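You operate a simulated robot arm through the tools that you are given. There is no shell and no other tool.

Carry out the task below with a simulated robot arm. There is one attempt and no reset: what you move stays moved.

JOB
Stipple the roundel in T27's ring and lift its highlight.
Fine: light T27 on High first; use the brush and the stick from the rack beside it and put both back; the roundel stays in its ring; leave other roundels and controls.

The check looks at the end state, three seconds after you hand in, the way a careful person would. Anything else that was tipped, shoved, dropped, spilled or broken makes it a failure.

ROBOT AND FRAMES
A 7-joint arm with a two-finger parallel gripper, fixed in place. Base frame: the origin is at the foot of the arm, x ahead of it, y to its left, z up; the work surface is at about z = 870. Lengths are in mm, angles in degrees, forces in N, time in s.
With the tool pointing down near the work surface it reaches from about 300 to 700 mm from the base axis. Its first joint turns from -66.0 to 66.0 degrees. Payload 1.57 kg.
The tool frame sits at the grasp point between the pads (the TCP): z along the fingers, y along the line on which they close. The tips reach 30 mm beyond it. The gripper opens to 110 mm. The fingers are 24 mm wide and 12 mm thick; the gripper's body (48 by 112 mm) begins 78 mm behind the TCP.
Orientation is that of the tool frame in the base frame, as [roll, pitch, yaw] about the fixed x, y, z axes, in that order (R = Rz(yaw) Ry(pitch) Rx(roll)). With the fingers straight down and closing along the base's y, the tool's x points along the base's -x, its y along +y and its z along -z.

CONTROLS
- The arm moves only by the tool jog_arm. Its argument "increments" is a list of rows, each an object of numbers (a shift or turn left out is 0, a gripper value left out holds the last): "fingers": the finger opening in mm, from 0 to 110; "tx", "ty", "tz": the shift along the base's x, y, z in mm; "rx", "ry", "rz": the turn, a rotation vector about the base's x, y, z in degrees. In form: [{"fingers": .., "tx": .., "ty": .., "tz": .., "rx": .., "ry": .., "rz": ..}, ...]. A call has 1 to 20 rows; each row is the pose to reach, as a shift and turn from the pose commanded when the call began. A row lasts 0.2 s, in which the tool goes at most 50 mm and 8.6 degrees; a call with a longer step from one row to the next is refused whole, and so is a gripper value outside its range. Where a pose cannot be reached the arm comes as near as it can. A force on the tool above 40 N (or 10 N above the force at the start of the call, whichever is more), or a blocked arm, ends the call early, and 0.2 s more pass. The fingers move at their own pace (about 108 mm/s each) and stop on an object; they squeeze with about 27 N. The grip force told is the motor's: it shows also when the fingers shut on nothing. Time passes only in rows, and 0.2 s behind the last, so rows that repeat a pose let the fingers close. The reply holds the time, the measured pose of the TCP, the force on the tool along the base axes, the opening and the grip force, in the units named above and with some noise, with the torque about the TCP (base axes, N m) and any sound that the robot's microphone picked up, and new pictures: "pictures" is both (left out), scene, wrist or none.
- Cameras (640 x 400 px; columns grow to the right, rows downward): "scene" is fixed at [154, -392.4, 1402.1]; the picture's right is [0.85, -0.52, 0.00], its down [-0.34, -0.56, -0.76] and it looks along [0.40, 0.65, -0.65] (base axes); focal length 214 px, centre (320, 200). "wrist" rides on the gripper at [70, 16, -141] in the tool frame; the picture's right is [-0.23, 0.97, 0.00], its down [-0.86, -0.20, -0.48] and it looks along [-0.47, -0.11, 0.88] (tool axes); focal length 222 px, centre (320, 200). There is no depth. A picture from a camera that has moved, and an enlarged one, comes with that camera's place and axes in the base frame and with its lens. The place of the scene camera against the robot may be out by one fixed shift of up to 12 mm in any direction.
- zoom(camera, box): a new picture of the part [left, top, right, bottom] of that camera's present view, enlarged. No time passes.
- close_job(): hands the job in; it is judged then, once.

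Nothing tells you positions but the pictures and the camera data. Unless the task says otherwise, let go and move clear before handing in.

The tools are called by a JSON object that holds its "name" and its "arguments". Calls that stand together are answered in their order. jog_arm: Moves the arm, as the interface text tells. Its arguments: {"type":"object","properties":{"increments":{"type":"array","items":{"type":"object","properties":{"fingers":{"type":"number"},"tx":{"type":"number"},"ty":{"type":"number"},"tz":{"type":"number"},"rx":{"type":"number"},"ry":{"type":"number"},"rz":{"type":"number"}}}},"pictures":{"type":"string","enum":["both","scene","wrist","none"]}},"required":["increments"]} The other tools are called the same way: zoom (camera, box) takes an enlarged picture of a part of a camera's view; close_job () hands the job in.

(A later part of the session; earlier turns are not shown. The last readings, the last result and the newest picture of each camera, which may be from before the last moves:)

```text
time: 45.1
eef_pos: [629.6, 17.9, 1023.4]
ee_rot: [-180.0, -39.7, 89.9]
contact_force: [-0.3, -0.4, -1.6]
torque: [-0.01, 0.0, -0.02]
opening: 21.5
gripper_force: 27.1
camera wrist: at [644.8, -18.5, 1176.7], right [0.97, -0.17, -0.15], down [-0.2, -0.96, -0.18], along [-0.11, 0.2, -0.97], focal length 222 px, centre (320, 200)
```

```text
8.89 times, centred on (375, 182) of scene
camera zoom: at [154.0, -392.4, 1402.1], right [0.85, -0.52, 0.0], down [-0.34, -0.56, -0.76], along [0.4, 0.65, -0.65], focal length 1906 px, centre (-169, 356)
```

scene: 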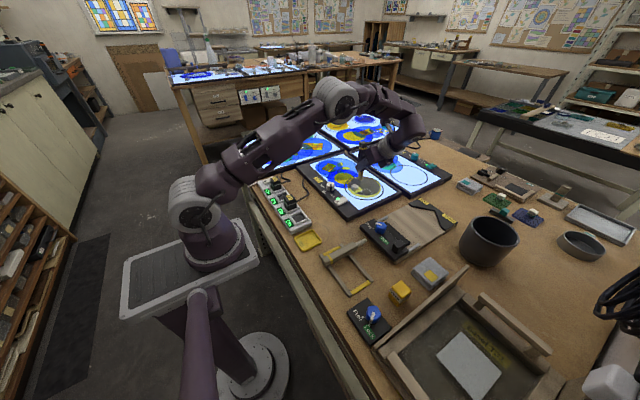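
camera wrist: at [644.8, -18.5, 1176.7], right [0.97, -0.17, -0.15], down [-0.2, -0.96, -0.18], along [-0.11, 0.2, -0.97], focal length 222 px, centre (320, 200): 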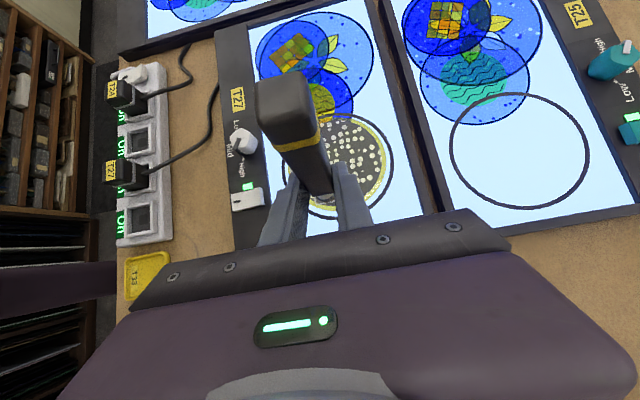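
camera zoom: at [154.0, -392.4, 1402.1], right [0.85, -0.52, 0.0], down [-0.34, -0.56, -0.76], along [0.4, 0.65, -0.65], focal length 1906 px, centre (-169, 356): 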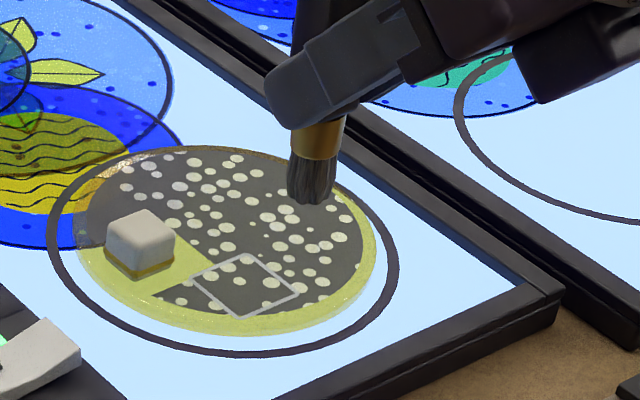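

The roundel looks mostly covered. I'll pull the brush aside for a clear view.

{"name": "jog_arm", "arguments": {"increments": [{"ty": -40, "tz": 10}, {"ty": -80, "tz": 20}, {"tx": -10, "ty": -120, "tz": 30}, {"tx": -10, "ty": -120, "tz": 30}], "pictures": "both"}}

{"name": "zoom", "arguments": {"camera": "scene", "box": [345, 165, 395, 205]}}

{"name": "zoom", "arguments": {"camera": "wrist", "box": [230, 0, 410, 140]}}

```text
time: 46.1
eef_pos: [619.8, -100.3, 1053.0]
ee_rot: [-179.8, -39.8, 89.9]
contact_force: [0.3, -0.1, -1.3]
torque: [-0.03, -0.03, -0.02]
opening: 21.4
gripper_force: 26.9
camera wrist: at [635.8, -137.7, 1206.0], right [0.97, -0.18, -0.15], down [-0.2, -0.96, -0.18], along [-0.11, 0.2, -0.97], focal length 222 px, centre (320, 200)
```

scene: 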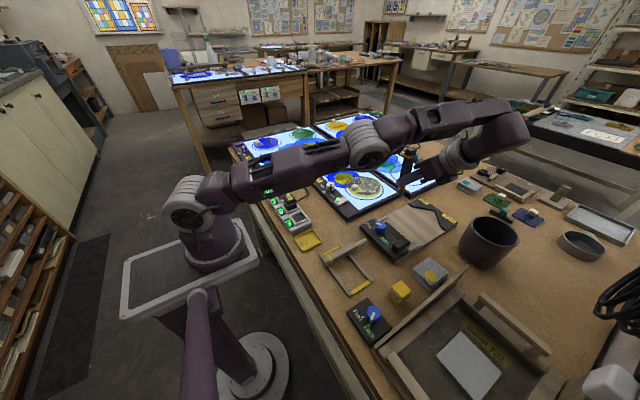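
wrist: 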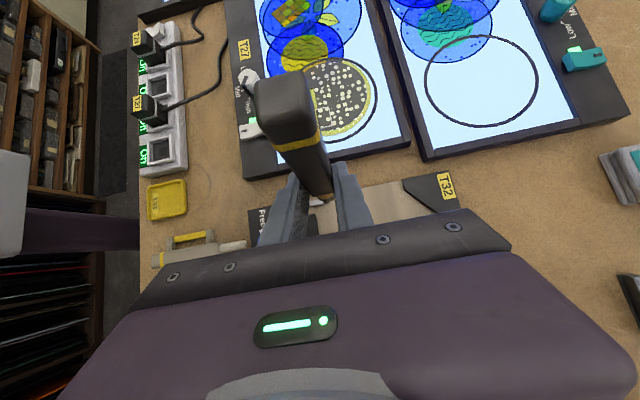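

```text
10.00 times, centred on (370, 185) of scene
camera zoom: at [154.0, -392.4, 1402.1], right [0.85, -0.52, 0.0], down [-0.34, -0.56, -0.76], along [0.4, 0.65, -0.65], focal length 2145 px, centre (-180, 350)
```

zoom: 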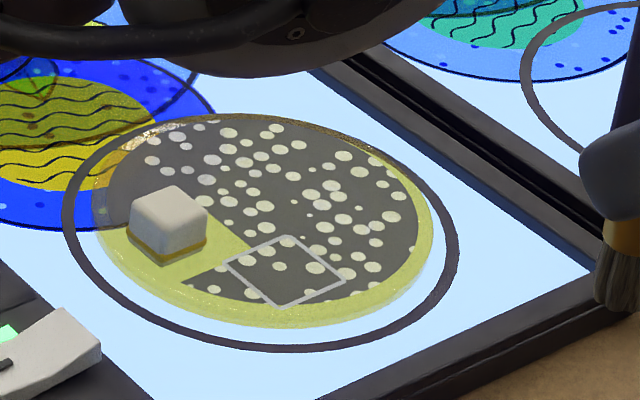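

```text
2.86 times, centred on (320, 70) of wrist
camera zoom: at [635.8, -137.7, 1206.0], right [0.97, -0.18, -0.15], down [-0.2, -0.96, -0.18], along [-0.11, 0.2, -0.97], focal length 635 px, centre (320, 571)
```

zoom: 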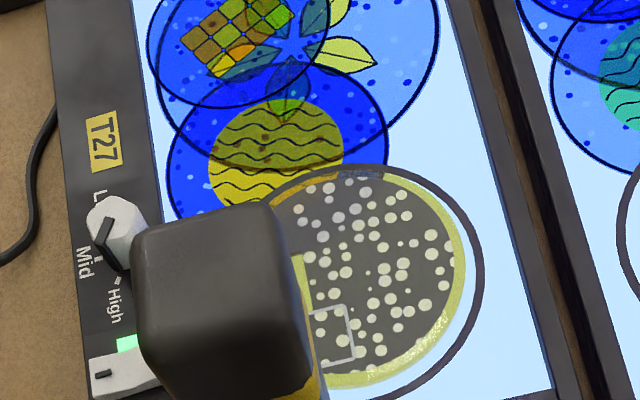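

Coverage is good except possibly the far left part behind the cube, and the roundel still sits inside its ring. I'll add two dabs on the left side.

{"name": "jog_arm", "arguments": {"increments": [{"tx": 5, "ty": 45, "tz": -5}, {"tx": 10, "ty": 90, "tz": -10}, {"tx": 13, "ty": 135, "tz": -15}, {"tx": 13, "ty": 180, "tz": -20}, {"tx": 13.2, "ty": 223, "tz": -30}, {"tx": 13.2, "ty": 223, "tz": -65}, {"tx": 13.2, "ty": 223, "tz": -84}, {"tx": 13.2, "ty": 223, "tz": -88}, {"tx": 13.2, "ty": 223, "tz": -89.9}, {"tx": 13.2, "ty": 223, "tz": -89.9}], "pictures": "none"}}

{"name": "zoom", "arguments": {"camera": "scene", "box": [345, 160, 405, 205]}}

```text
time: 48.3
eef_pos: [634.2, 120.0, 966.6]
ee_rot: [179.8, -39.9, 90.2]
contact_force: [-1.9, -2.6, 22.6]
torque: [0.34, 0.04, 0.0]
opening: 21.7
gripper_force: 27.2
```

```text
8.89 times, centred on (375, 182) of scene
camera zoom: at [153.5, -392.5, 1402.1], right [0.85, -0.52, 0.0], down [-0.34, -0.56, -0.76], along [0.4, 0.65, -0.65], focal length 1906 px, centre (-169, 356)
```

zoom: 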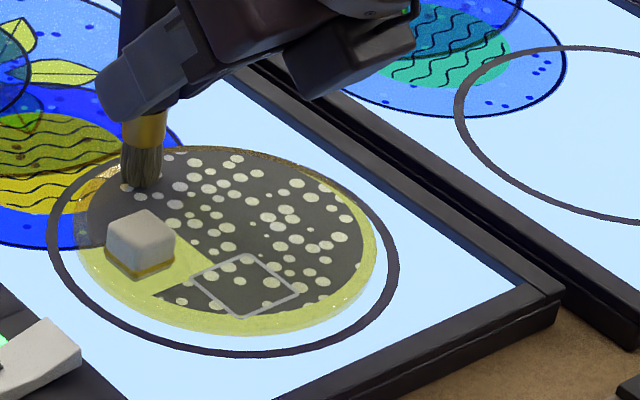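

{"name": "jog_arm", "arguments": {"increments": [{"tz": 8}, {"tx": -15, "ty": -2, "tz": 8}, {"tx": -15, "ty": -2, "tz": 2.5}, {"tx": -15, "ty": -2, "tz": 0.3}, {"tx": -15, "ty": -2, "tz": 0.3}, {"tx": -15, "ty": -2, "tz": 8}, {"tx": -15, "ty": -2, "tz": 40}, {"tx": -15, "ty": 30, "tz": 70}, {"tx": -15, "ty": 30, "tz": 70}], "pictures": "wrist"}}

{"name": "zoom", "arguments": {"camera": "scene", "box": [345, 165, 395, 205]}}

{"name": "zoom", "arguments": {"camera": "wrist", "box": [290, 130, 430, 250]}}

```text
time: 50.3
eef_pos: [618.0, 151.8, 1036.5]
ee_rot: [179.9, -39.8, 90.1]
contact_force: [0.7, 0.3, -0.1]
torque: [0.02, -0.01, -0.03]
opening: 21.3
gripper_force: 27.1
camera wrist: at [633.6, 116.2, 1189.8], right [0.97, -0.17, -0.15], down [-0.2, -0.96, -0.18], along [-0.11, 0.2, -0.97], focal length 222 px, centre (320, 200)
```

wrist: 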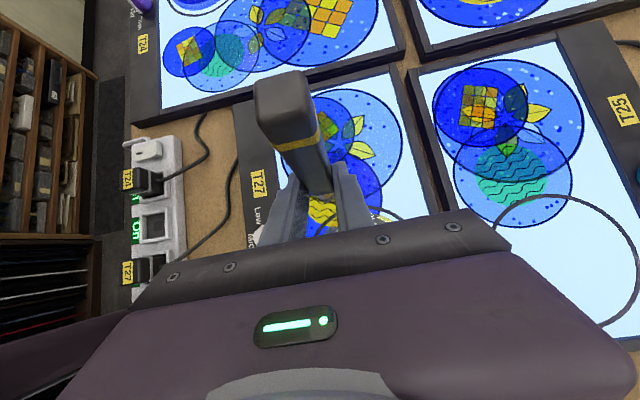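

```text
10.00 times, centred on (370, 185) of scene
camera zoom: at [154.0, -392.4, 1402.1], right [0.85, -0.52, 0.0], down [-0.34, -0.56, -0.76], along [0.4, 0.65, -0.65], focal length 2145 px, centre (-180, 350)
```

zoom: 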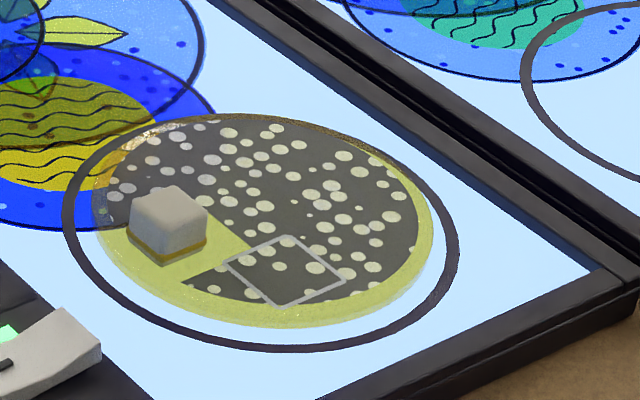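

```text
3.33 times, centred on (360, 190) of wrist
camera zoom: at [633.6, 116.2, 1189.8], right [0.97, -0.17, -0.15], down [-0.2, -0.96, -0.18], along [-0.11, 0.2, -0.97], focal length 740 px, centre (187, 233)
```

zoom: 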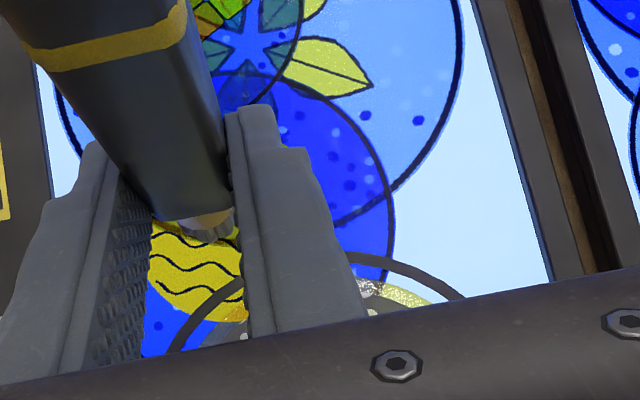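

Stipple dots now cover the whole matte and the roundel is still in its ring. Next I'll take the brush back to the rack, first undoing the tilt and then the yaw, at height.

{"name": "jog_arm", "arguments": {"increments": [{"tx": -4, "ty": -10, "tz": 30}, {"tx": -8, "ty": -22, "tz": 40.5, "rx": -8}, {"tx": -12, "ty": -34, "tz": 40.5, "rx": -16}, {"tx": -16, "ty": -46, "tz": 40.5, "rx": -24}, {"tx": -18.4, "ty": -58, "tz": 40.5, "rx": -32}, {"tx": -18.4, "ty": -61.2, "tz": 40.5, "rx": -40}, {"tx": -18.4, "ty": -61.2, "tz": 40.5, "rx": -40}], "pictures": "none"}}

{"name": "jog_arm", "arguments": {"increments": [{"tx": -5, "ty": -3, "rz": 8.2}, {"tx": -10, "ty": -6, "rz": 16.4}, {"tx": -15, "ty": -9, "rz": 24.6}, {"tx": -20, "ty": -12, "rz": 32.8}, {"tx": -25, "ty": -15, "rz": 41}, {"tx": -30, "ty": -18, "rz": 49.2}, {"tx": -35, "ty": -22, "rz": 57.4}, {"tx": -40, "ty": -26, "rz": 65.6}, {"tx": -45, "ty": -30, "rz": 73.8}, {"tx": -52, "ty": -35, "rz": 82}, {"tx": -52, "ty": -35, "rz": 90}, {"tx": -52, "ty": -35, "rz": 90}], "pictures": "none"}}

{"name": "jog_arm", "arguments": {"increments": [{"tx": -20, "ty": -35}, {"tx": -20, "ty": -35, "ry": -7.5}, {"tx": -40, "ty": -70, "ry": -15}, {"tx": -60, "ty": -105, "ry": -22.5}, {"tx": -80, "ty": -140, "ry": -30}, {"tx": -100, "ty": -175, "ry": -37.5}, {"tx": -120, "ty": -210, "ry": -45}, {"tx": -135, "ty": -240, "ry": -45}, {"tx": -135, "ty": -240, "tz": -20, "ry": -45}, {"tx": -135, "ty": -240, "tz": -50, "ry": -45}, {"tx": -135, "ty": -240, "tz": -80, "ry": -45}, {"tx": -135, "ty": -240, "tz": -80, "ry": -45}], "pictures": "both"}}

```text
time: 51.9
eef_pos: [601.0, 89.8, 1076.5]
ee_rot: [-180.0, 0.2, 90.0]
contact_force: [-0.4, -0.2, -1.0]
torque: [-0.03, 0.0, 0.01]
opening: 21.5
gripper_force: 27.1
```

```text
time: 54.5
eef_pos: [547.7, 56.3, 1077.8]
ee_rot: [180.0, 0.2, -179.9]
contact_force: [0.2, 0.3, -1.3]
torque: [0.0, -0.02, -0.01]
opening: 21.3
gripper_force: 27.2
```

```text
time: 57.1
eef_pos: [414.1, -179.4, 995.9]
ee_rot: [179.9, 45.3, 179.9]
contact_force: [-0.4, -0.2, -1.2]
torque: [-0.02, -0.04, -0.03]
opening: 21.5
gripper_force: 26.9
camera wrist: at [263.6, -163.0, 1047.0], right [0.16, 0.97, 0.16], down [0.26, -0.2, 0.94], along [0.95, -0.11, -0.29], focal length 222 px, centre (320, 200)
```

scene: 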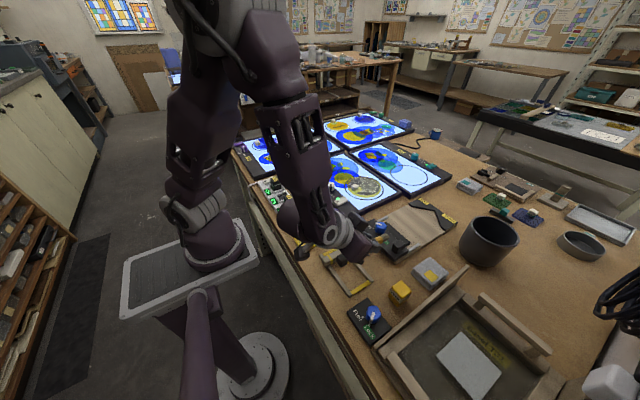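
wrist: 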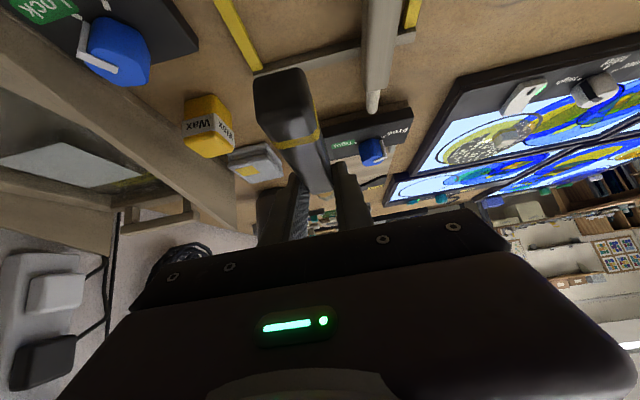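

Measured y is -179.4, about 5 mm short of the target. I'll let the arm settle and re-check before lowering.

{"name": "jog_arm", "arguments": {"increments": [{"tz": 0}, {"tz": 0}, {"tz": 0}], "pictures": "wrist"}}

{"name": "zoom", "arguments": {"camera": "scene", "box": [310, 180, 430, 300]}}

{"name": "zoom", "arguments": {"camera": "wrist", "box": [200, 0, 440, 200]}}

```text
time: 57.9
eef_pos: [414.0, -178.7, 997.8]
ee_rot: [-179.9, 45.2, 180.0]
contact_force: [0.8, -0.3, -0.6]
torque: [0.0, -0.01, 0.0]
opening: 21.6
gripper_force: 27.2
camera wrist: at [263.6, -163.0, 1047.2], right [0.16, 0.97, 0.16], down [0.26, -0.2, 0.94], along [0.95, -0.11, -0.29], focal length 222 px, centre (320, 200)
```

wrist: 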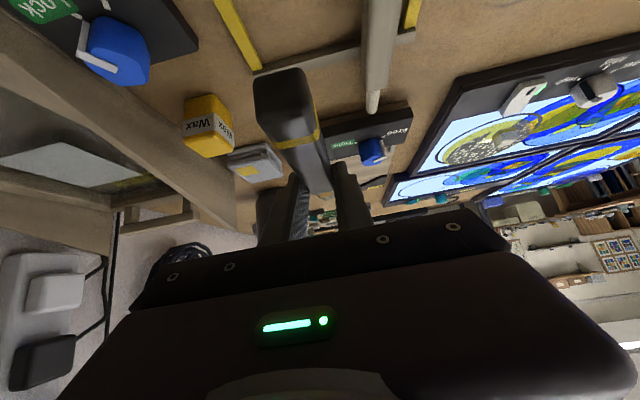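

```text
3.33 times, centred on (370, 240) of scene
camera zoom: at [154.0, -392.4, 1402.1], right [0.85, -0.52, 0.0], down [-0.34, -0.56, -0.76], along [0.4, 0.65, -0.65], focal length 715 px, centre (153, 67)
```

zoom: 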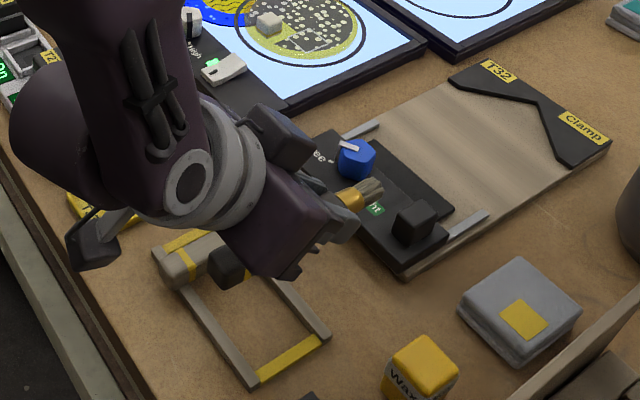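

```text
2.00 times, centred on (320, 100) of wrist
camera zoom: at [263.6, -163.0, 1047.2], right [0.16, 0.97, 0.16], down [0.26, -0.2, 0.94], along [0.95, -0.11, -0.29], focal length 444 px, centre (320, 400)
```

zoom: 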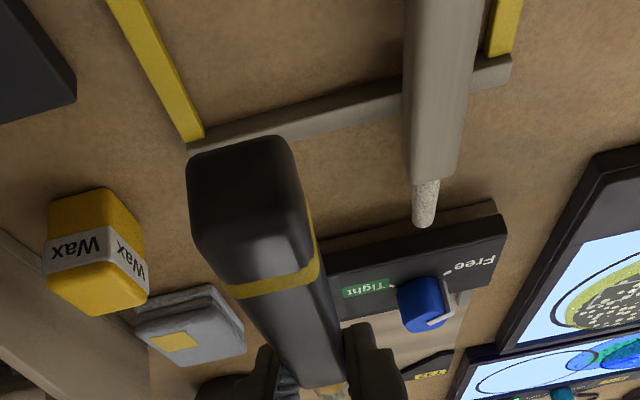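

The picture also shows the arm is really about 6 mm off in y and 2 mm in x. I'll correct and re-measure.

{"name": "jog_arm", "arguments": {"increments": [{"tx": -1, "ty": -3}, {"tx": -2, "ty": -6}, {"tx": -2, "ty": -6}, {"tx": -2, "ty": -6}], "pictures": "wrist"}}

{"name": "zoom", "arguments": {"camera": "wrist", "box": [200, 0, 440, 200]}}

```text
time: 58.9
eef_pos: [411.5, -186.5, 995.6]
ee_rot: [180.0, 45.2, -180.0]
contact_force: [0.9, 0.2, -0.4]
torque: [-0.03, -0.02, -0.02]
opening: 21.8
gripper_force: 27.0
camera wrist: at [261.0, -171.5, 1046.3], right [0.16, 0.97, 0.16], down [0.26, -0.2, 0.94], along [0.95, -0.11, -0.29], focal length 222 px, centre (320, 200)
```

wrist: 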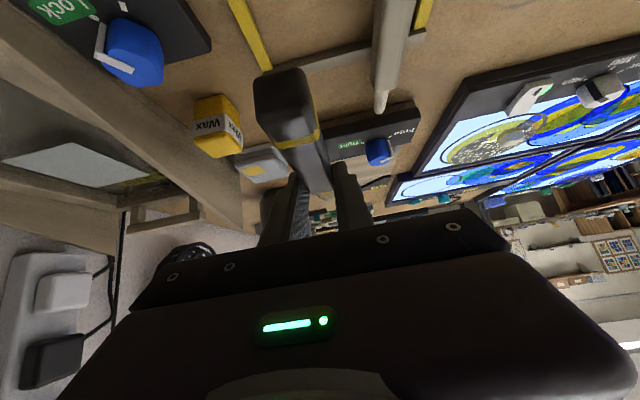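

```text
2.00 times, centred on (320, 100) of wrist
camera zoom: at [261.0, -171.5, 1046.3], right [0.16, 0.97, 0.16], down [0.26, -0.2, 0.94], along [0.95, -0.11, -0.29], focal length 444 px, centre (320, 400)
```

zoom: 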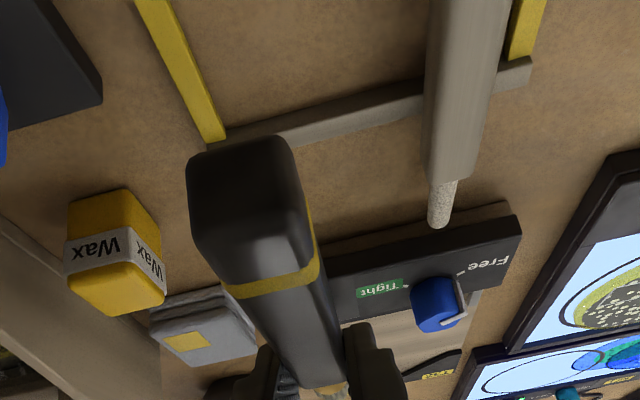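

{"name": "jog_arm", "arguments": {"increments": [{"ty": 1.5}, {"ty": 3}, {"ty": 3}, {"ty": 3}], "pictures": "wrist"}}

{"name": "zoom", "arguments": {"camera": "wrist", "box": [200, 0, 440, 200]}}

```text
time: 59.9
eef_pos: [411.1, -186.6, 996.3]
ee_rot: [-180.0, 45.3, -180.0]
contact_force: [0.3, 0.8, -1.8]
torque: [0.02, 0.0, 0.0]
opening: 21.3
gripper_force: 27.1
camera wrist: at [261.2, -169.6, 1046.3], right [0.16, 0.97, 0.16], down [0.26, -0.2, 0.94], along [0.95, -0.11, -0.29], focal length 222 px, centre (320, 200)
```

wrist: 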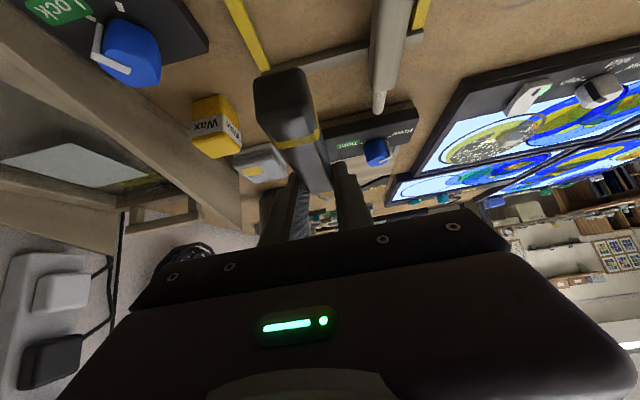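

```text
2.00 times, centred on (320, 100) of wrist
camera zoom: at [261.2, -169.6, 1046.3], right [0.16, 0.97, 0.16], down [0.26, -0.2, 0.94], along [0.95, -0.11, -0.29], focal length 444 px, centre (320, 400)
```

zoom: 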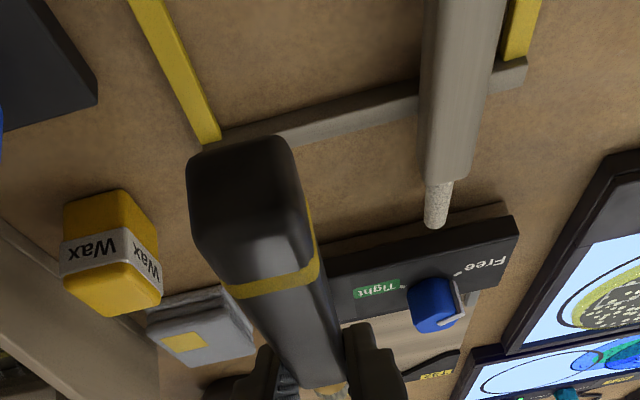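

Close enough now (within 1–2 mm of the pick line). I'll lower the brush back onto the rails, slowly over the last centimetre.

{"name": "jog_arm", "arguments": {"increments": [{"tx": 0.5, "ty": 1, "tz": -30}, {"tx": 0.5, "ty": 1, "tz": -60}, {"tx": 0.5, "ty": 1, "tz": -78}, {"tx": 0.5, "ty": 1, "tz": -84}, {"tx": 0.5, "ty": 1, "tz": -86}, {"tx": 0.5, "ty": 1, "tz": -86}], "pictures": "both"}}

{"name": "zoom", "arguments": {"camera": "scene", "box": [310, 220, 420, 300]}}

{"name": "zoom", "arguments": {"camera": "wrist", "box": [200, 0, 440, 200]}}

```text
time: 61.3
eef_pos: [410.6, -185.9, 909.6]
ee_rot: [-179.9, 45.1, -180.0]
contact_force: [-0.5, -0.5, -0.8]
torque: [0.04, -0.05, -0.01]
opening: 21.4
gripper_force: 27.0
camera wrist: at [261.1, -169.9, 960.4], right [0.16, 0.97, 0.16], down [0.26, -0.2, 0.94], along [0.95, -0.11, -0.29], focal length 222 px, centre (320, 200)
```

scene: 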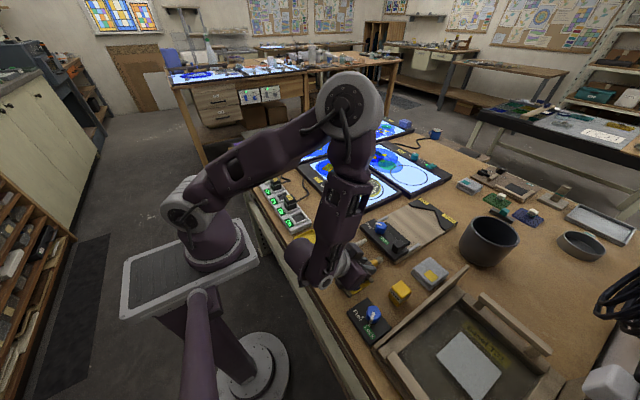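
wrist: 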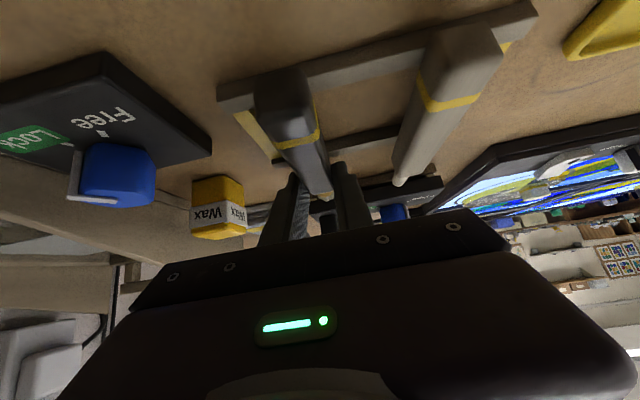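

```text
5.00 times, centred on (365, 260) of scene
camera zoom: at [154.0, -392.4, 1402.1], right [0.85, -0.52, 0.0], down [-0.34, -0.56, -0.76], along [0.4, 0.65, -0.65], focal length 1072 px, centre (95, -100)
```

zoom: 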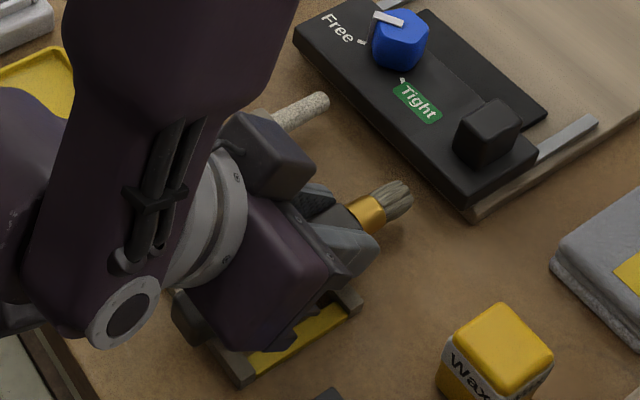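

```text
2.00 times, centred on (320, 100) of wrist
camera zoom: at [261.1, -169.9, 960.4], right [0.16, 0.97, 0.16], down [0.26, -0.2, 0.94], along [0.95, -0.11, -0.29], focal length 444 px, centre (320, 400)
```

zoom: 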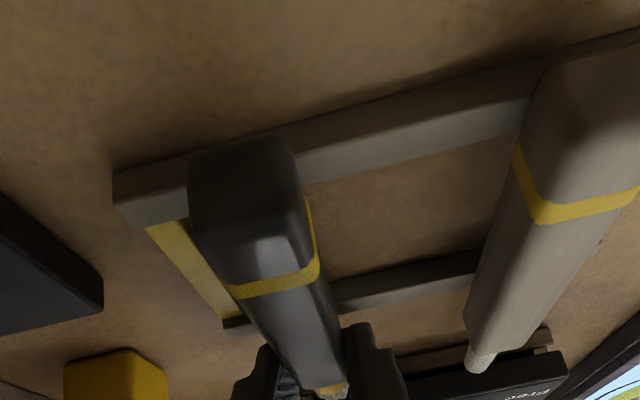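

{"name": "jog_arm", "arguments": {"increments": [{"ty": 0.7, "tz": -2}, {"ty": 0.7, "tz": -3.5}, {"ty": 0.7, "tz": -4.3}, {"ty": 0.7, "tz": -4.3}], "pictures": "none"}}

{"name": "zoom", "arguments": {"camera": "scene", "box": [310, 220, 420, 300]}}

{"name": "zoom", "arguments": {"camera": "wrist", "box": [200, 0, 440, 200]}}

```text
time: 62.3
eef_pos: [412.0, -186.5, 906.6]
ee_rot: [-179.9, 45.4, 180.0]
contact_force: [4.0, 0.6, 21.1]
torque: [0.02, -0.34, 0.03]
opening: 21.6
gripper_force: 27.6
```

```text
5.00 times, centred on (365, 260) of scene
camera zoom: at [153.8, -392.2, 1402.1], right [0.85, -0.52, 0.0], down [-0.34, -0.56, -0.76], along [0.4, 0.65, -0.65], focal length 1072 px, centre (95, -100)
```

zoom: 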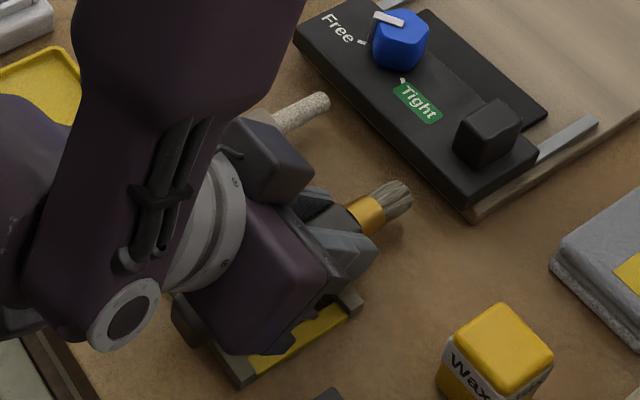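

```text
2.00 times, centred on (320, 100) of wrist
camera zoom: at [261.1, -169.4, 956.4], right [0.16, 0.97, 0.16], down [0.26, -0.2, 0.94], along [0.95, -0.11, -0.29], focal length 444 px, centre (320, 400)
```

zoom: 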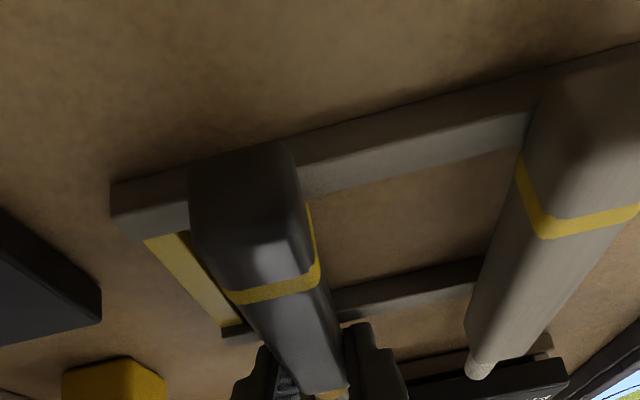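

The brush is resting on the rails (contact force felt). I'll ease off 1 mm, open the fingers and back straight up.

{"name": "jog_arm", "arguments": {"increments": [{"tz": 1}, {"tz": 1, "fingers": 26}, {"tz": 1, "fingers": 34}, {"tz": 1, "fingers": 34}], "pictures": "none"}}

{"name": "zoom", "arguments": {"camera": "wrist", "box": [200, 0, 440, 200]}}

```text
time: 63.3
eef_pos: [410.5, -185.9, 904.3]
ee_rot: [-180.0, 45.0, 179.9]
contact_force: [0.4, -0.3, -0.9]
torque: [0.0, 0.03, -0.03]
opening: 34.0
gripper_force: 0.0
```

```text
2.00 times, centred on (320, 100) of wrist
camera zoom: at [261.0, -169.8, 957.3], right [0.16, 0.97, 0.16], down [0.26, -0.2, 0.94], along [0.95, -0.11, -0.29], focal length 444 px, centre (320, 400)
```

zoom: 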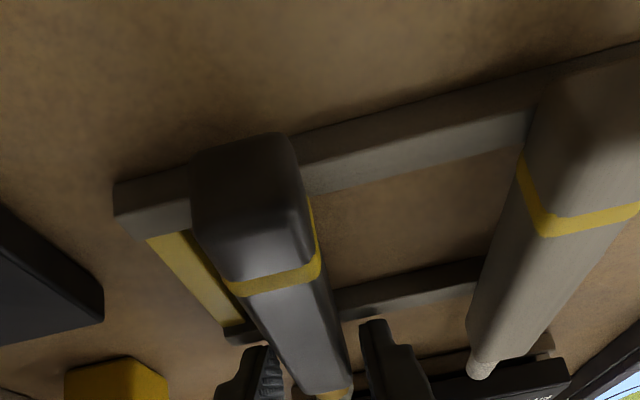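

The brush is back on the rack and released. I'll lift clear and shift over to the stick.

{"name": "jog_arm", "arguments": {"increments": [{"tz": 15}, {"tz": 45}, {"tz": 45, "ty": 35}, {"tz": 45, "ty": 69}, {"tz": 45, "ty": 69}, {"tz": 45, "ty": 69}], "pictures": "both"}}

{"name": "zoom", "arguments": {"camera": "scene", "box": [310, 220, 420, 300]}}

{"name": "zoom", "arguments": {"camera": "wrist", "box": [220, 60, 420, 240]}}

```text
time: 64.7
eef_pos: [409.8, -153.5, 953.4]
ee_rot: [180.0, 45.2, -180.0]
contact_force: [0.1, -0.5, 0.1]
torque: [-0.01, -0.02, 0.01]
opening: 34.1
gripper_force: 0.0
out of reach, approached as far as the arm can: row 4, 5, 6
camera wrist: at [259.4, -136.5, 1003.7], right [0.16, 0.97, 0.16], down [0.26, -0.2, 0.94], along [0.95, -0.11, -0.29], focal length 222 px, centre (320, 200)
```

scene: 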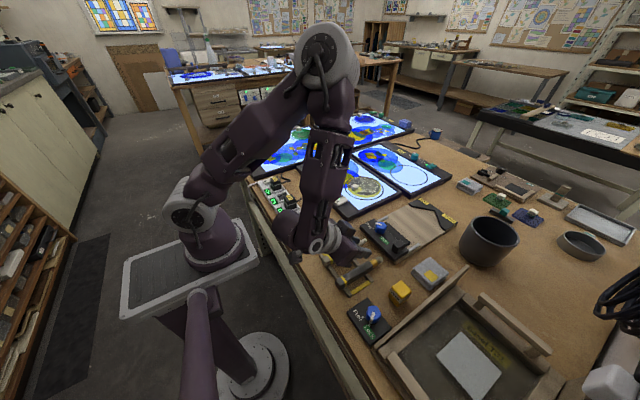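
wrist: 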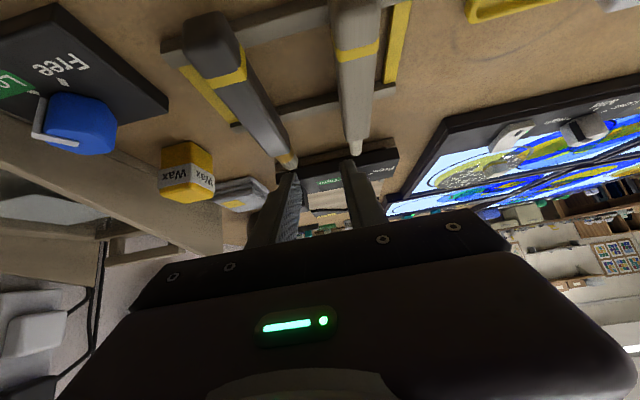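

```text
5.00 times, centred on (365, 260) of scene
camera zoom: at [154.0, -392.4, 1402.1], right [0.85, -0.52, 0.0], down [-0.34, -0.56, -0.76], along [0.4, 0.65, -0.65], focal length 1072 px, centre (95, -100)
```

zoom: 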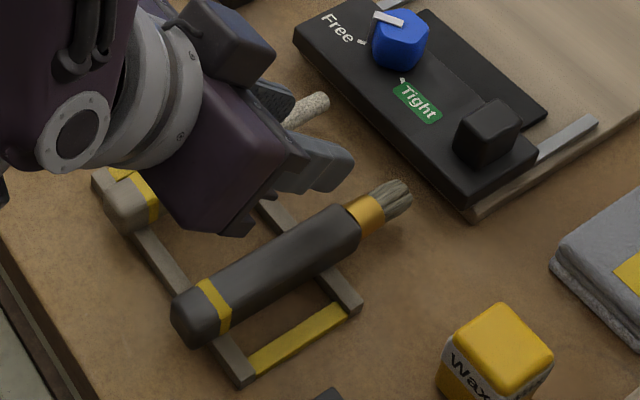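

```text
2.22 times, centred on (320, 150) of wrist
camera zoom: at [259.4, -136.5, 1003.7], right [0.16, 0.97, 0.16], down [0.26, -0.2, 0.94], along [0.95, -0.11, -0.29], focal length 494 px, centre (320, 311)
```

zoom: 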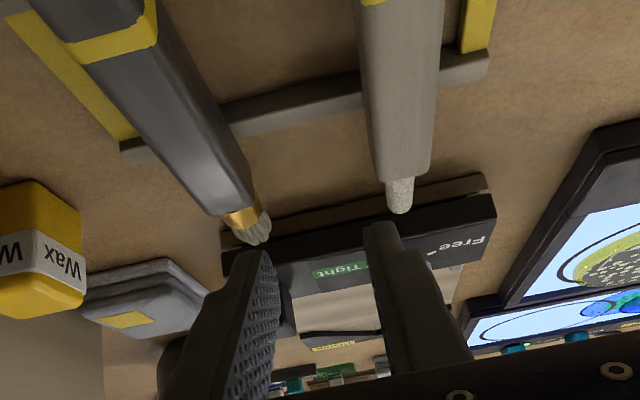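

The brush lies on the rack again. At this 45° tilt the stick's position is too close to reach, so I'll reduce the tilt to 30°, which should let the arm get there.

{"name": "jog_arm", "arguments": {"increments": [{"ry": 5, "tz": 3}, {"ry": 10, "tz": 5}, {"ry": 15, "tz": 5}, {"ry": 15, "tz": 5}, {"ry": 15, "tz": 5}], "pictures": "both"}}

{"name": "zoom", "arguments": {"camera": "wrist", "box": [220, 60, 420, 240]}}

```text
time: 65.9
eef_pos: [410.8, -152.7, 958.4]
ee_rot: [-180.0, 30.2, -180.0]
contact_force: [0.2, -0.6, 0.0]
torque: [0.01, -0.01, 0.0]
opening: 33.9
gripper_force: 0.1
camera wrist: at [278.0, -136.4, 1046.1], right [0.2, 0.97, 0.11], down [0.5, -0.2, 0.84], along [0.84, -0.11, -0.53], focal length 222 px, centre (320, 200)
```

scene: 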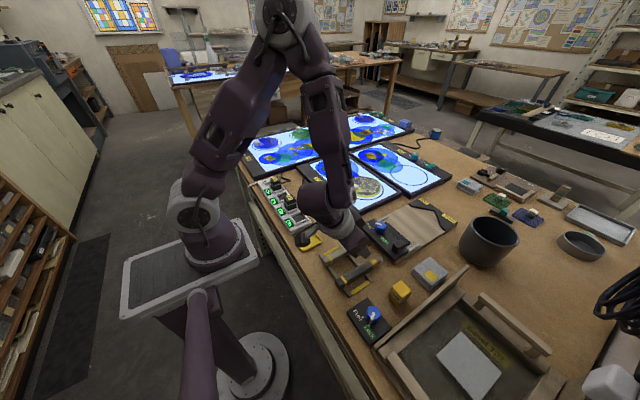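
wrist: 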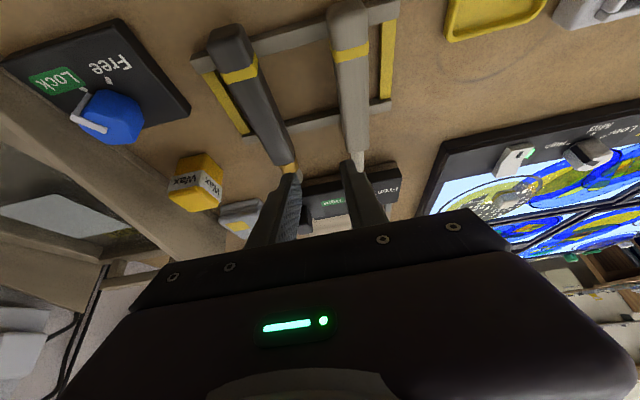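

```text
2.22 times, centred on (320, 150) of wrist
camera zoom: at [278.0, -136.4, 1046.1], right [0.2, 0.97, 0.11], down [0.5, -0.2, 0.84], along [0.84, -0.11, -0.53], focal length 494 px, centre (320, 311)
```

zoom: 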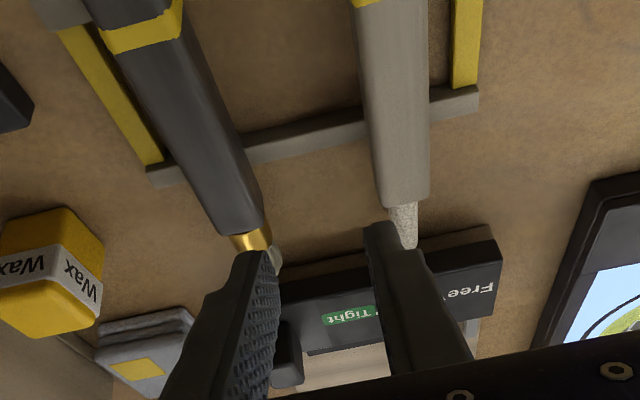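

{"name": "jog_arm", "arguments": {"increments": [{"ty": 20}, {"ty": 37}, {"ty": 37}, {"ty": 37}], "pictures": "wrist"}}

{"name": "zoom", "arguments": {"camera": "wrist", "box": [220, 60, 420, 240]}}

```text
time: 66.9
eef_pos: [409.3, -116.1, 958.0]
ee_rot: [-180.0, 30.2, -180.0]
contact_force: [-0.4, 0.6, -0.6]
torque: [-0.02, -0.02, -0.01]
opening: 34.0
gripper_force: 0.1
camera wrist: at [277.4, -98.8, 1045.5], right [0.2, 0.97, 0.11], down [0.5, -0.2, 0.84], along [0.84, -0.11, -0.52], focal length 222 px, centre (320, 200)
```

wrist: 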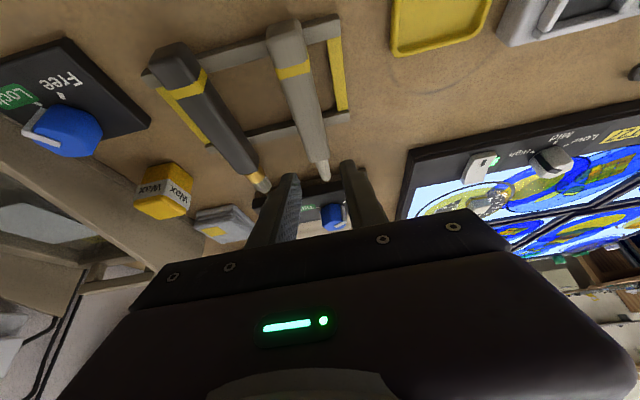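

```text
2.22 times, centred on (320, 150) of wrist
camera zoom: at [277.4, -98.8, 1045.5], right [0.2, 0.97, 0.11], down [0.5, -0.2, 0.84], along [0.84, -0.11, -0.52], focal length 494 px, centre (320, 311)
```

zoom: 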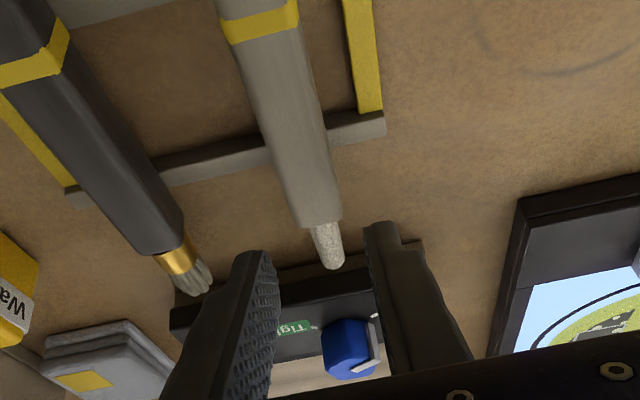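

The stick is centred between the fingers and aligned with x. I'll go forward 9 mm, straight down, then close.

{"name": "jog_arm", "arguments": {"increments": [{"tx": 9, "ty": 0.4}, {"tx": 9, "ty": 0.4, "tz": -25}, {"tx": 9, "ty": 0.4, "tz": -42}, {"tx": 9, "ty": 0.4, "tz": -50}, {"tx": 9, "ty": 0.4, "tz": -50}], "pictures": "wrist"}}

{"name": "zoom", "arguments": {"camera": "wrist", "box": [220, 60, 420, 240]}}

{"name": "zoom", "arguments": {"camera": "scene", "box": [310, 220, 420, 300]}}

```text
time: 68.1
eef_pos: [419.1, -117.5, 908.0]
ee_rot: [-180.0, 30.2, -180.0]
contact_force: [-0.8, 0.3, -0.9]
torque: [0.0, 0.02, 0.03]
opening: 34.1
gripper_force: 0.1
camera wrist: at [287.6, -101.0, 995.6], right [0.2, 0.97, 0.11], down [0.5, -0.2, 0.84], along [0.84, -0.11, -0.52], focal length 222 px, centre (320, 200)
```

wrist: 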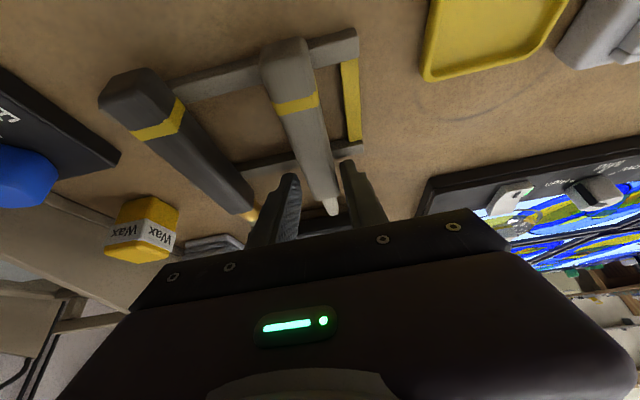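

```text
2.22 times, centred on (320, 150) of wrist
camera zoom: at [287.6, -101.0, 995.6], right [0.2, 0.97, 0.11], down [0.5, -0.2, 0.84], along [0.84, -0.11, -0.52], focal length 494 px, centre (320, 311)
```

zoom: 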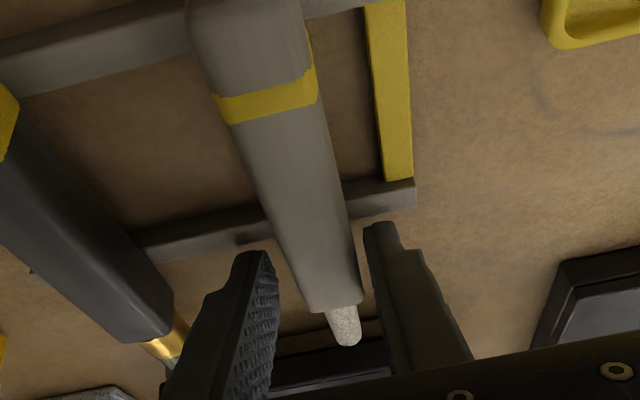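

```text
5.00 times, centred on (365, 260) of scene
camera zoom: at [154.0, -392.4, 1402.1], right [0.85, -0.52, 0.0], down [-0.34, -0.56, -0.76], along [0.4, 0.65, -0.65], focal length 1072 px, centre (95, -100)
```

zoom: 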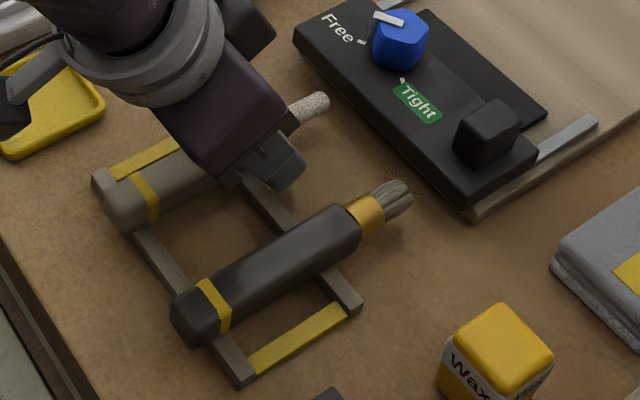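

{"name": "jog_arm", "arguments": {"increments": [{"fingers": 10}, {"fingers": 10}, {"fingers": 10}], "pictures": "none"}}

{"name": "zoom", "arguments": {"camera": "wrist", "box": [220, 60, 420, 240]}}

```text
time: 68.9
eef_pos: [418.8, -118.1, 908.4]
ee_rot: [180.0, 30.2, -180.0]
contact_force: [0.1, -0.3, -0.5]
torque: [-0.04, -0.01, 0.01]
opening: 21.1
gripper_force: 27.3
```

```text
2.22 times, centred on (320, 150) of wrist
camera zoom: at [287.6, -101.0, 995.8], right [0.2, 0.97, 0.11], down [0.5, -0.2, 0.84], along [0.84, -0.11, -0.52], focal length 494 px, centre (320, 311)
```

zoom: 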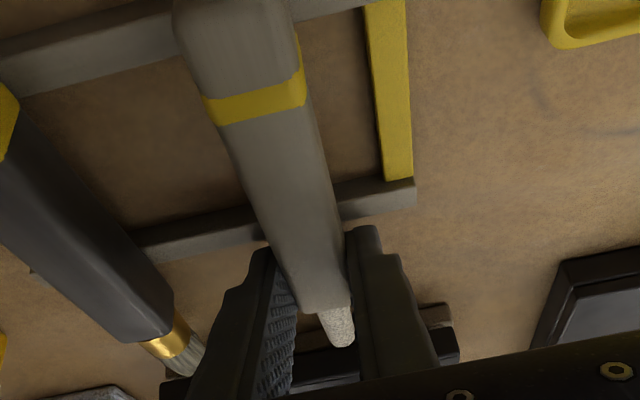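

The stick is gripped at 21 mm. I'll lift it clear and carry it toward T27, levelling the tool on the way.

{"name": "jog_arm", "arguments": {"increments": [{"tz": 10}, {"tz": 40}, {"tz": 80}, {"tz": 120}, {"tz": 150, "tx": 10, "ty": 10}, {"tz": 165, "tx": 25, "ty": 40, "ry": 7.5}, {"tz": 165, "tx": 45, "ty": 75, "ry": 15}, {"tz": 165, "tx": 65, "ty": 105, "ry": 22.5}, {"tz": 165, "tx": 90, "ty": 135, "ry": 30}, {"tz": 165, "tx": 115, "ty": 160, "ry": 30}, {"tz": 165, "tx": 130, "ty": 173, "ry": 30}, {"tz": 165, "tx": 130, "ty": 173, "ry": 30}], "pictures": "both"}}

{"name": "zoom", "arguments": {"camera": "wrist", "box": [230, 60, 430, 240]}}

{"name": "zoom", "arguments": {"camera": "scene", "box": [310, 220, 420, 300]}}

```text
time: 71.5
eef_pos: [547.8, 56.9, 1073.0]
ee_rot: [179.9, 0.1, 179.9]
contact_force: [0.8, -0.7, -0.6]
torque: [0.02, -0.02, 0.0]
opening: 21.2
gripper_force: 27.7
camera wrist: at [477.0, 72.8, 1214.0], right [0.23, 0.97, 0.0], down [0.85, -0.2, 0.48], along [0.47, -0.11, -0.88], focal length 222 px, centre (320, 200)
```

scene: 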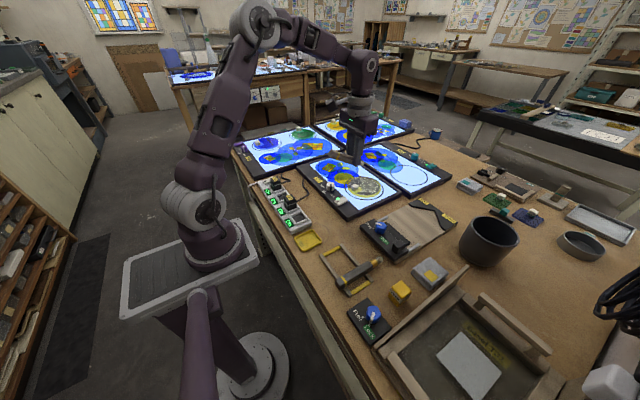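
wrist: 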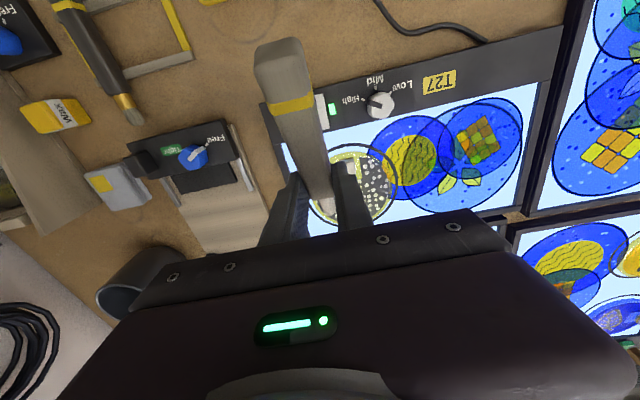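

```text
2.22 times, centred on (330, 150) of wrist
camera zoom: at [477.0, 72.8, 1214.0], right [0.23, 0.97, 0.0], down [0.85, -0.2, 0.48], along [0.47, -0.11, -0.88], focal length 494 px, centre (298, 311)
```

zoom: 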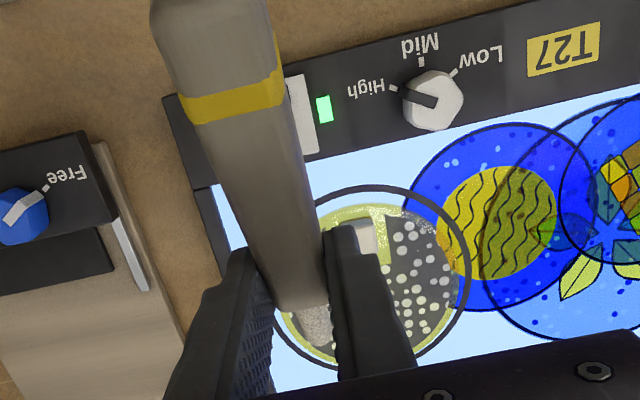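

```text
5.00 times, centred on (365, 260) of scene
camera zoom: at [154.0, -392.4, 1402.1], right [0.85, -0.52, 0.0], down [-0.34, -0.56, -0.76], along [0.4, 0.65, -0.65], focal length 1072 px, centre (95, -100)
```

zoom: 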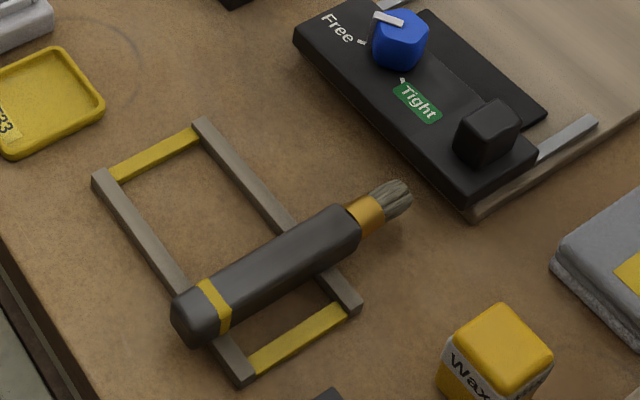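

The stick is held well and the brush rests properly in the rack. I'll yaw it toward -y and then tilt it steep, still at height.

{"name": "jog_arm", "arguments": {"increments": [{"tx": 8, "ty": 3, "rz": -8.2}, {"tx": 16, "ty": 6, "rz": -16.4}, {"tx": 24, "ty": 9, "rz": -24.6}, {"tx": 32, "ty": 12, "rz": -32.8}, {"tx": 40, "ty": 15, "rz": -41}, {"tx": 48, "ty": 18, "rz": -49.2}, {"tx": 52, "ty": 20, "rz": -57.4}, {"tx": 52, "ty": 20, "rz": -65.6}, {"tx": 52, "ty": 20, "rz": -73.8}, {"tx": 52, "ty": 20, "rz": -82}, {"tx": 52, "ty": 20, "rz": -90}, {"tx": 52, "ty": 20, "rz": -90}], "pictures": "none"}}

{"name": "jog_arm", "arguments": {"increments": [{"rx": 8, "tx": 5, "ty": -4}, {"rx": 16, "tx": 10, "ty": -8}, {"rx": 24, "tx": 15, "ty": -12}, {"rx": 32, "tx": 20, "ty": -16}, {"rx": 40, "tx": 25, "ty": -20}, {"rx": 45, "tx": 29, "ty": -22}, {"rx": 45, "tx": 29, "ty": -22}], "pictures": "both"}}

{"name": "zoom", "arguments": {"camera": "scene", "box": [330, 130, 420, 210]}}

```text
time: 74.1
eef_pos: [601.9, 76.1, 1072.3]
ee_rot: [180.0, 0.2, 89.9]
contact_force: [0.3, -0.2, -1.1]
torque: [-0.02, -0.02, 0.02]
opening: 21.3
gripper_force: 26.6
```

```text
time: 75.7
eef_pos: [631.7, 53.9, 1073.0]
ee_rot: [180.0, -44.8, 90.0]
contact_force: [0.7, 0.1, -1.2]
torque: [-0.01, -0.01, 0.0]
opening: 20.9
gripper_force: 26.6
camera wrist: at [646.7, 3.8, 1222.0], right [0.97, -0.16, -0.16], down [-0.2, -0.94, -0.26], along [-0.11, 0.29, -0.95], focal length 222 px, centre (320, 200)
```

scene: 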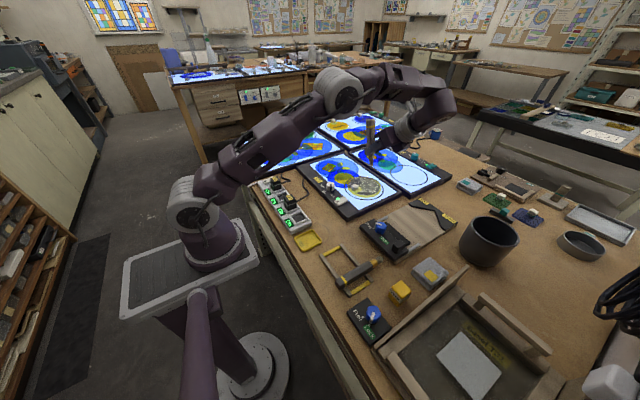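
wrist: 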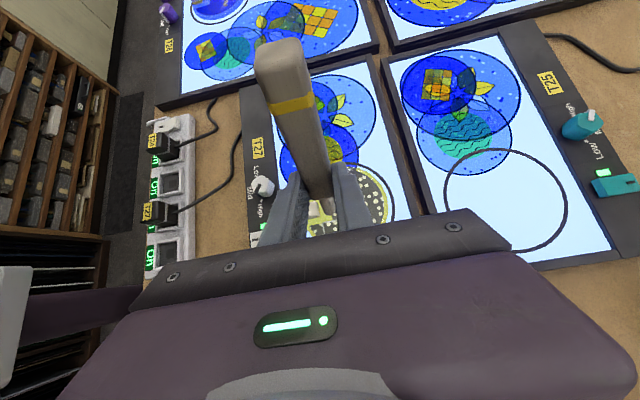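

```text
5.00 times, centred on (375, 170) of scene
camera zoom: at [154.0, -392.4, 1402.1], right [0.85, -0.52, 0.0], down [-0.34, -0.56, -0.76], along [0.4, 0.65, -0.65], focal length 1072 px, centre (45, 350)
```

zoom: 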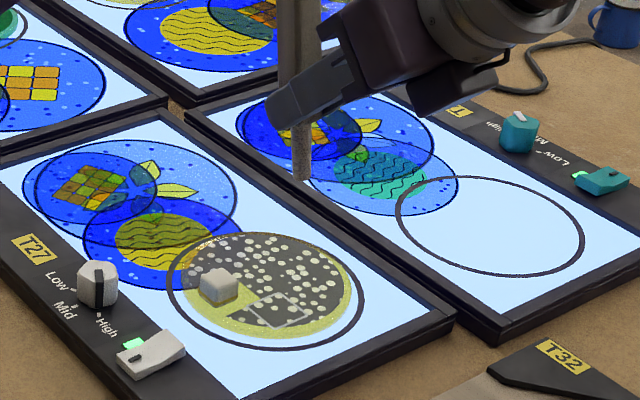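

The stick tip is above the highlight square. I'll lower it to just above the surface and check alignment.

{"name": "jog_arm", "arguments": {"increments": [{"tz": -35}, {"tz": -65}, {"tz": -85}, {"tz": -92}, {"tz": -92}], "pictures": "none"}}

{"name": "zoom", "arguments": {"camera": "scene", "box": [350, 165, 400, 205]}}

```text
time: 76.9
eef_pos: [631.1, 56.3, 982.1]
ee_rot: [-180.0, -44.8, 90.0]
contact_force: [-0.4, 0.2, -1.2]
torque: [-0.02, 0.01, 0.01]
opening: 21.1
gripper_force: 27.1
```

```text
10.00 times, centred on (375, 185) of scene
camera zoom: at [154.0, -392.4, 1402.1], right [0.85, -0.52, 0.0], down [-0.34, -0.56, -0.76], along [0.4, 0.65, -0.65], focal length 2145 px, centre (-230, 350)
```

zoom: 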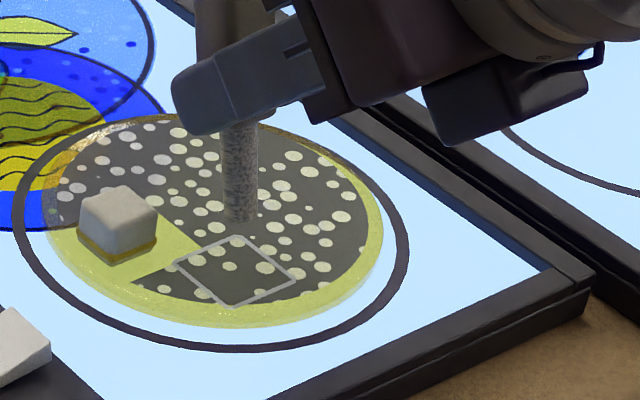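

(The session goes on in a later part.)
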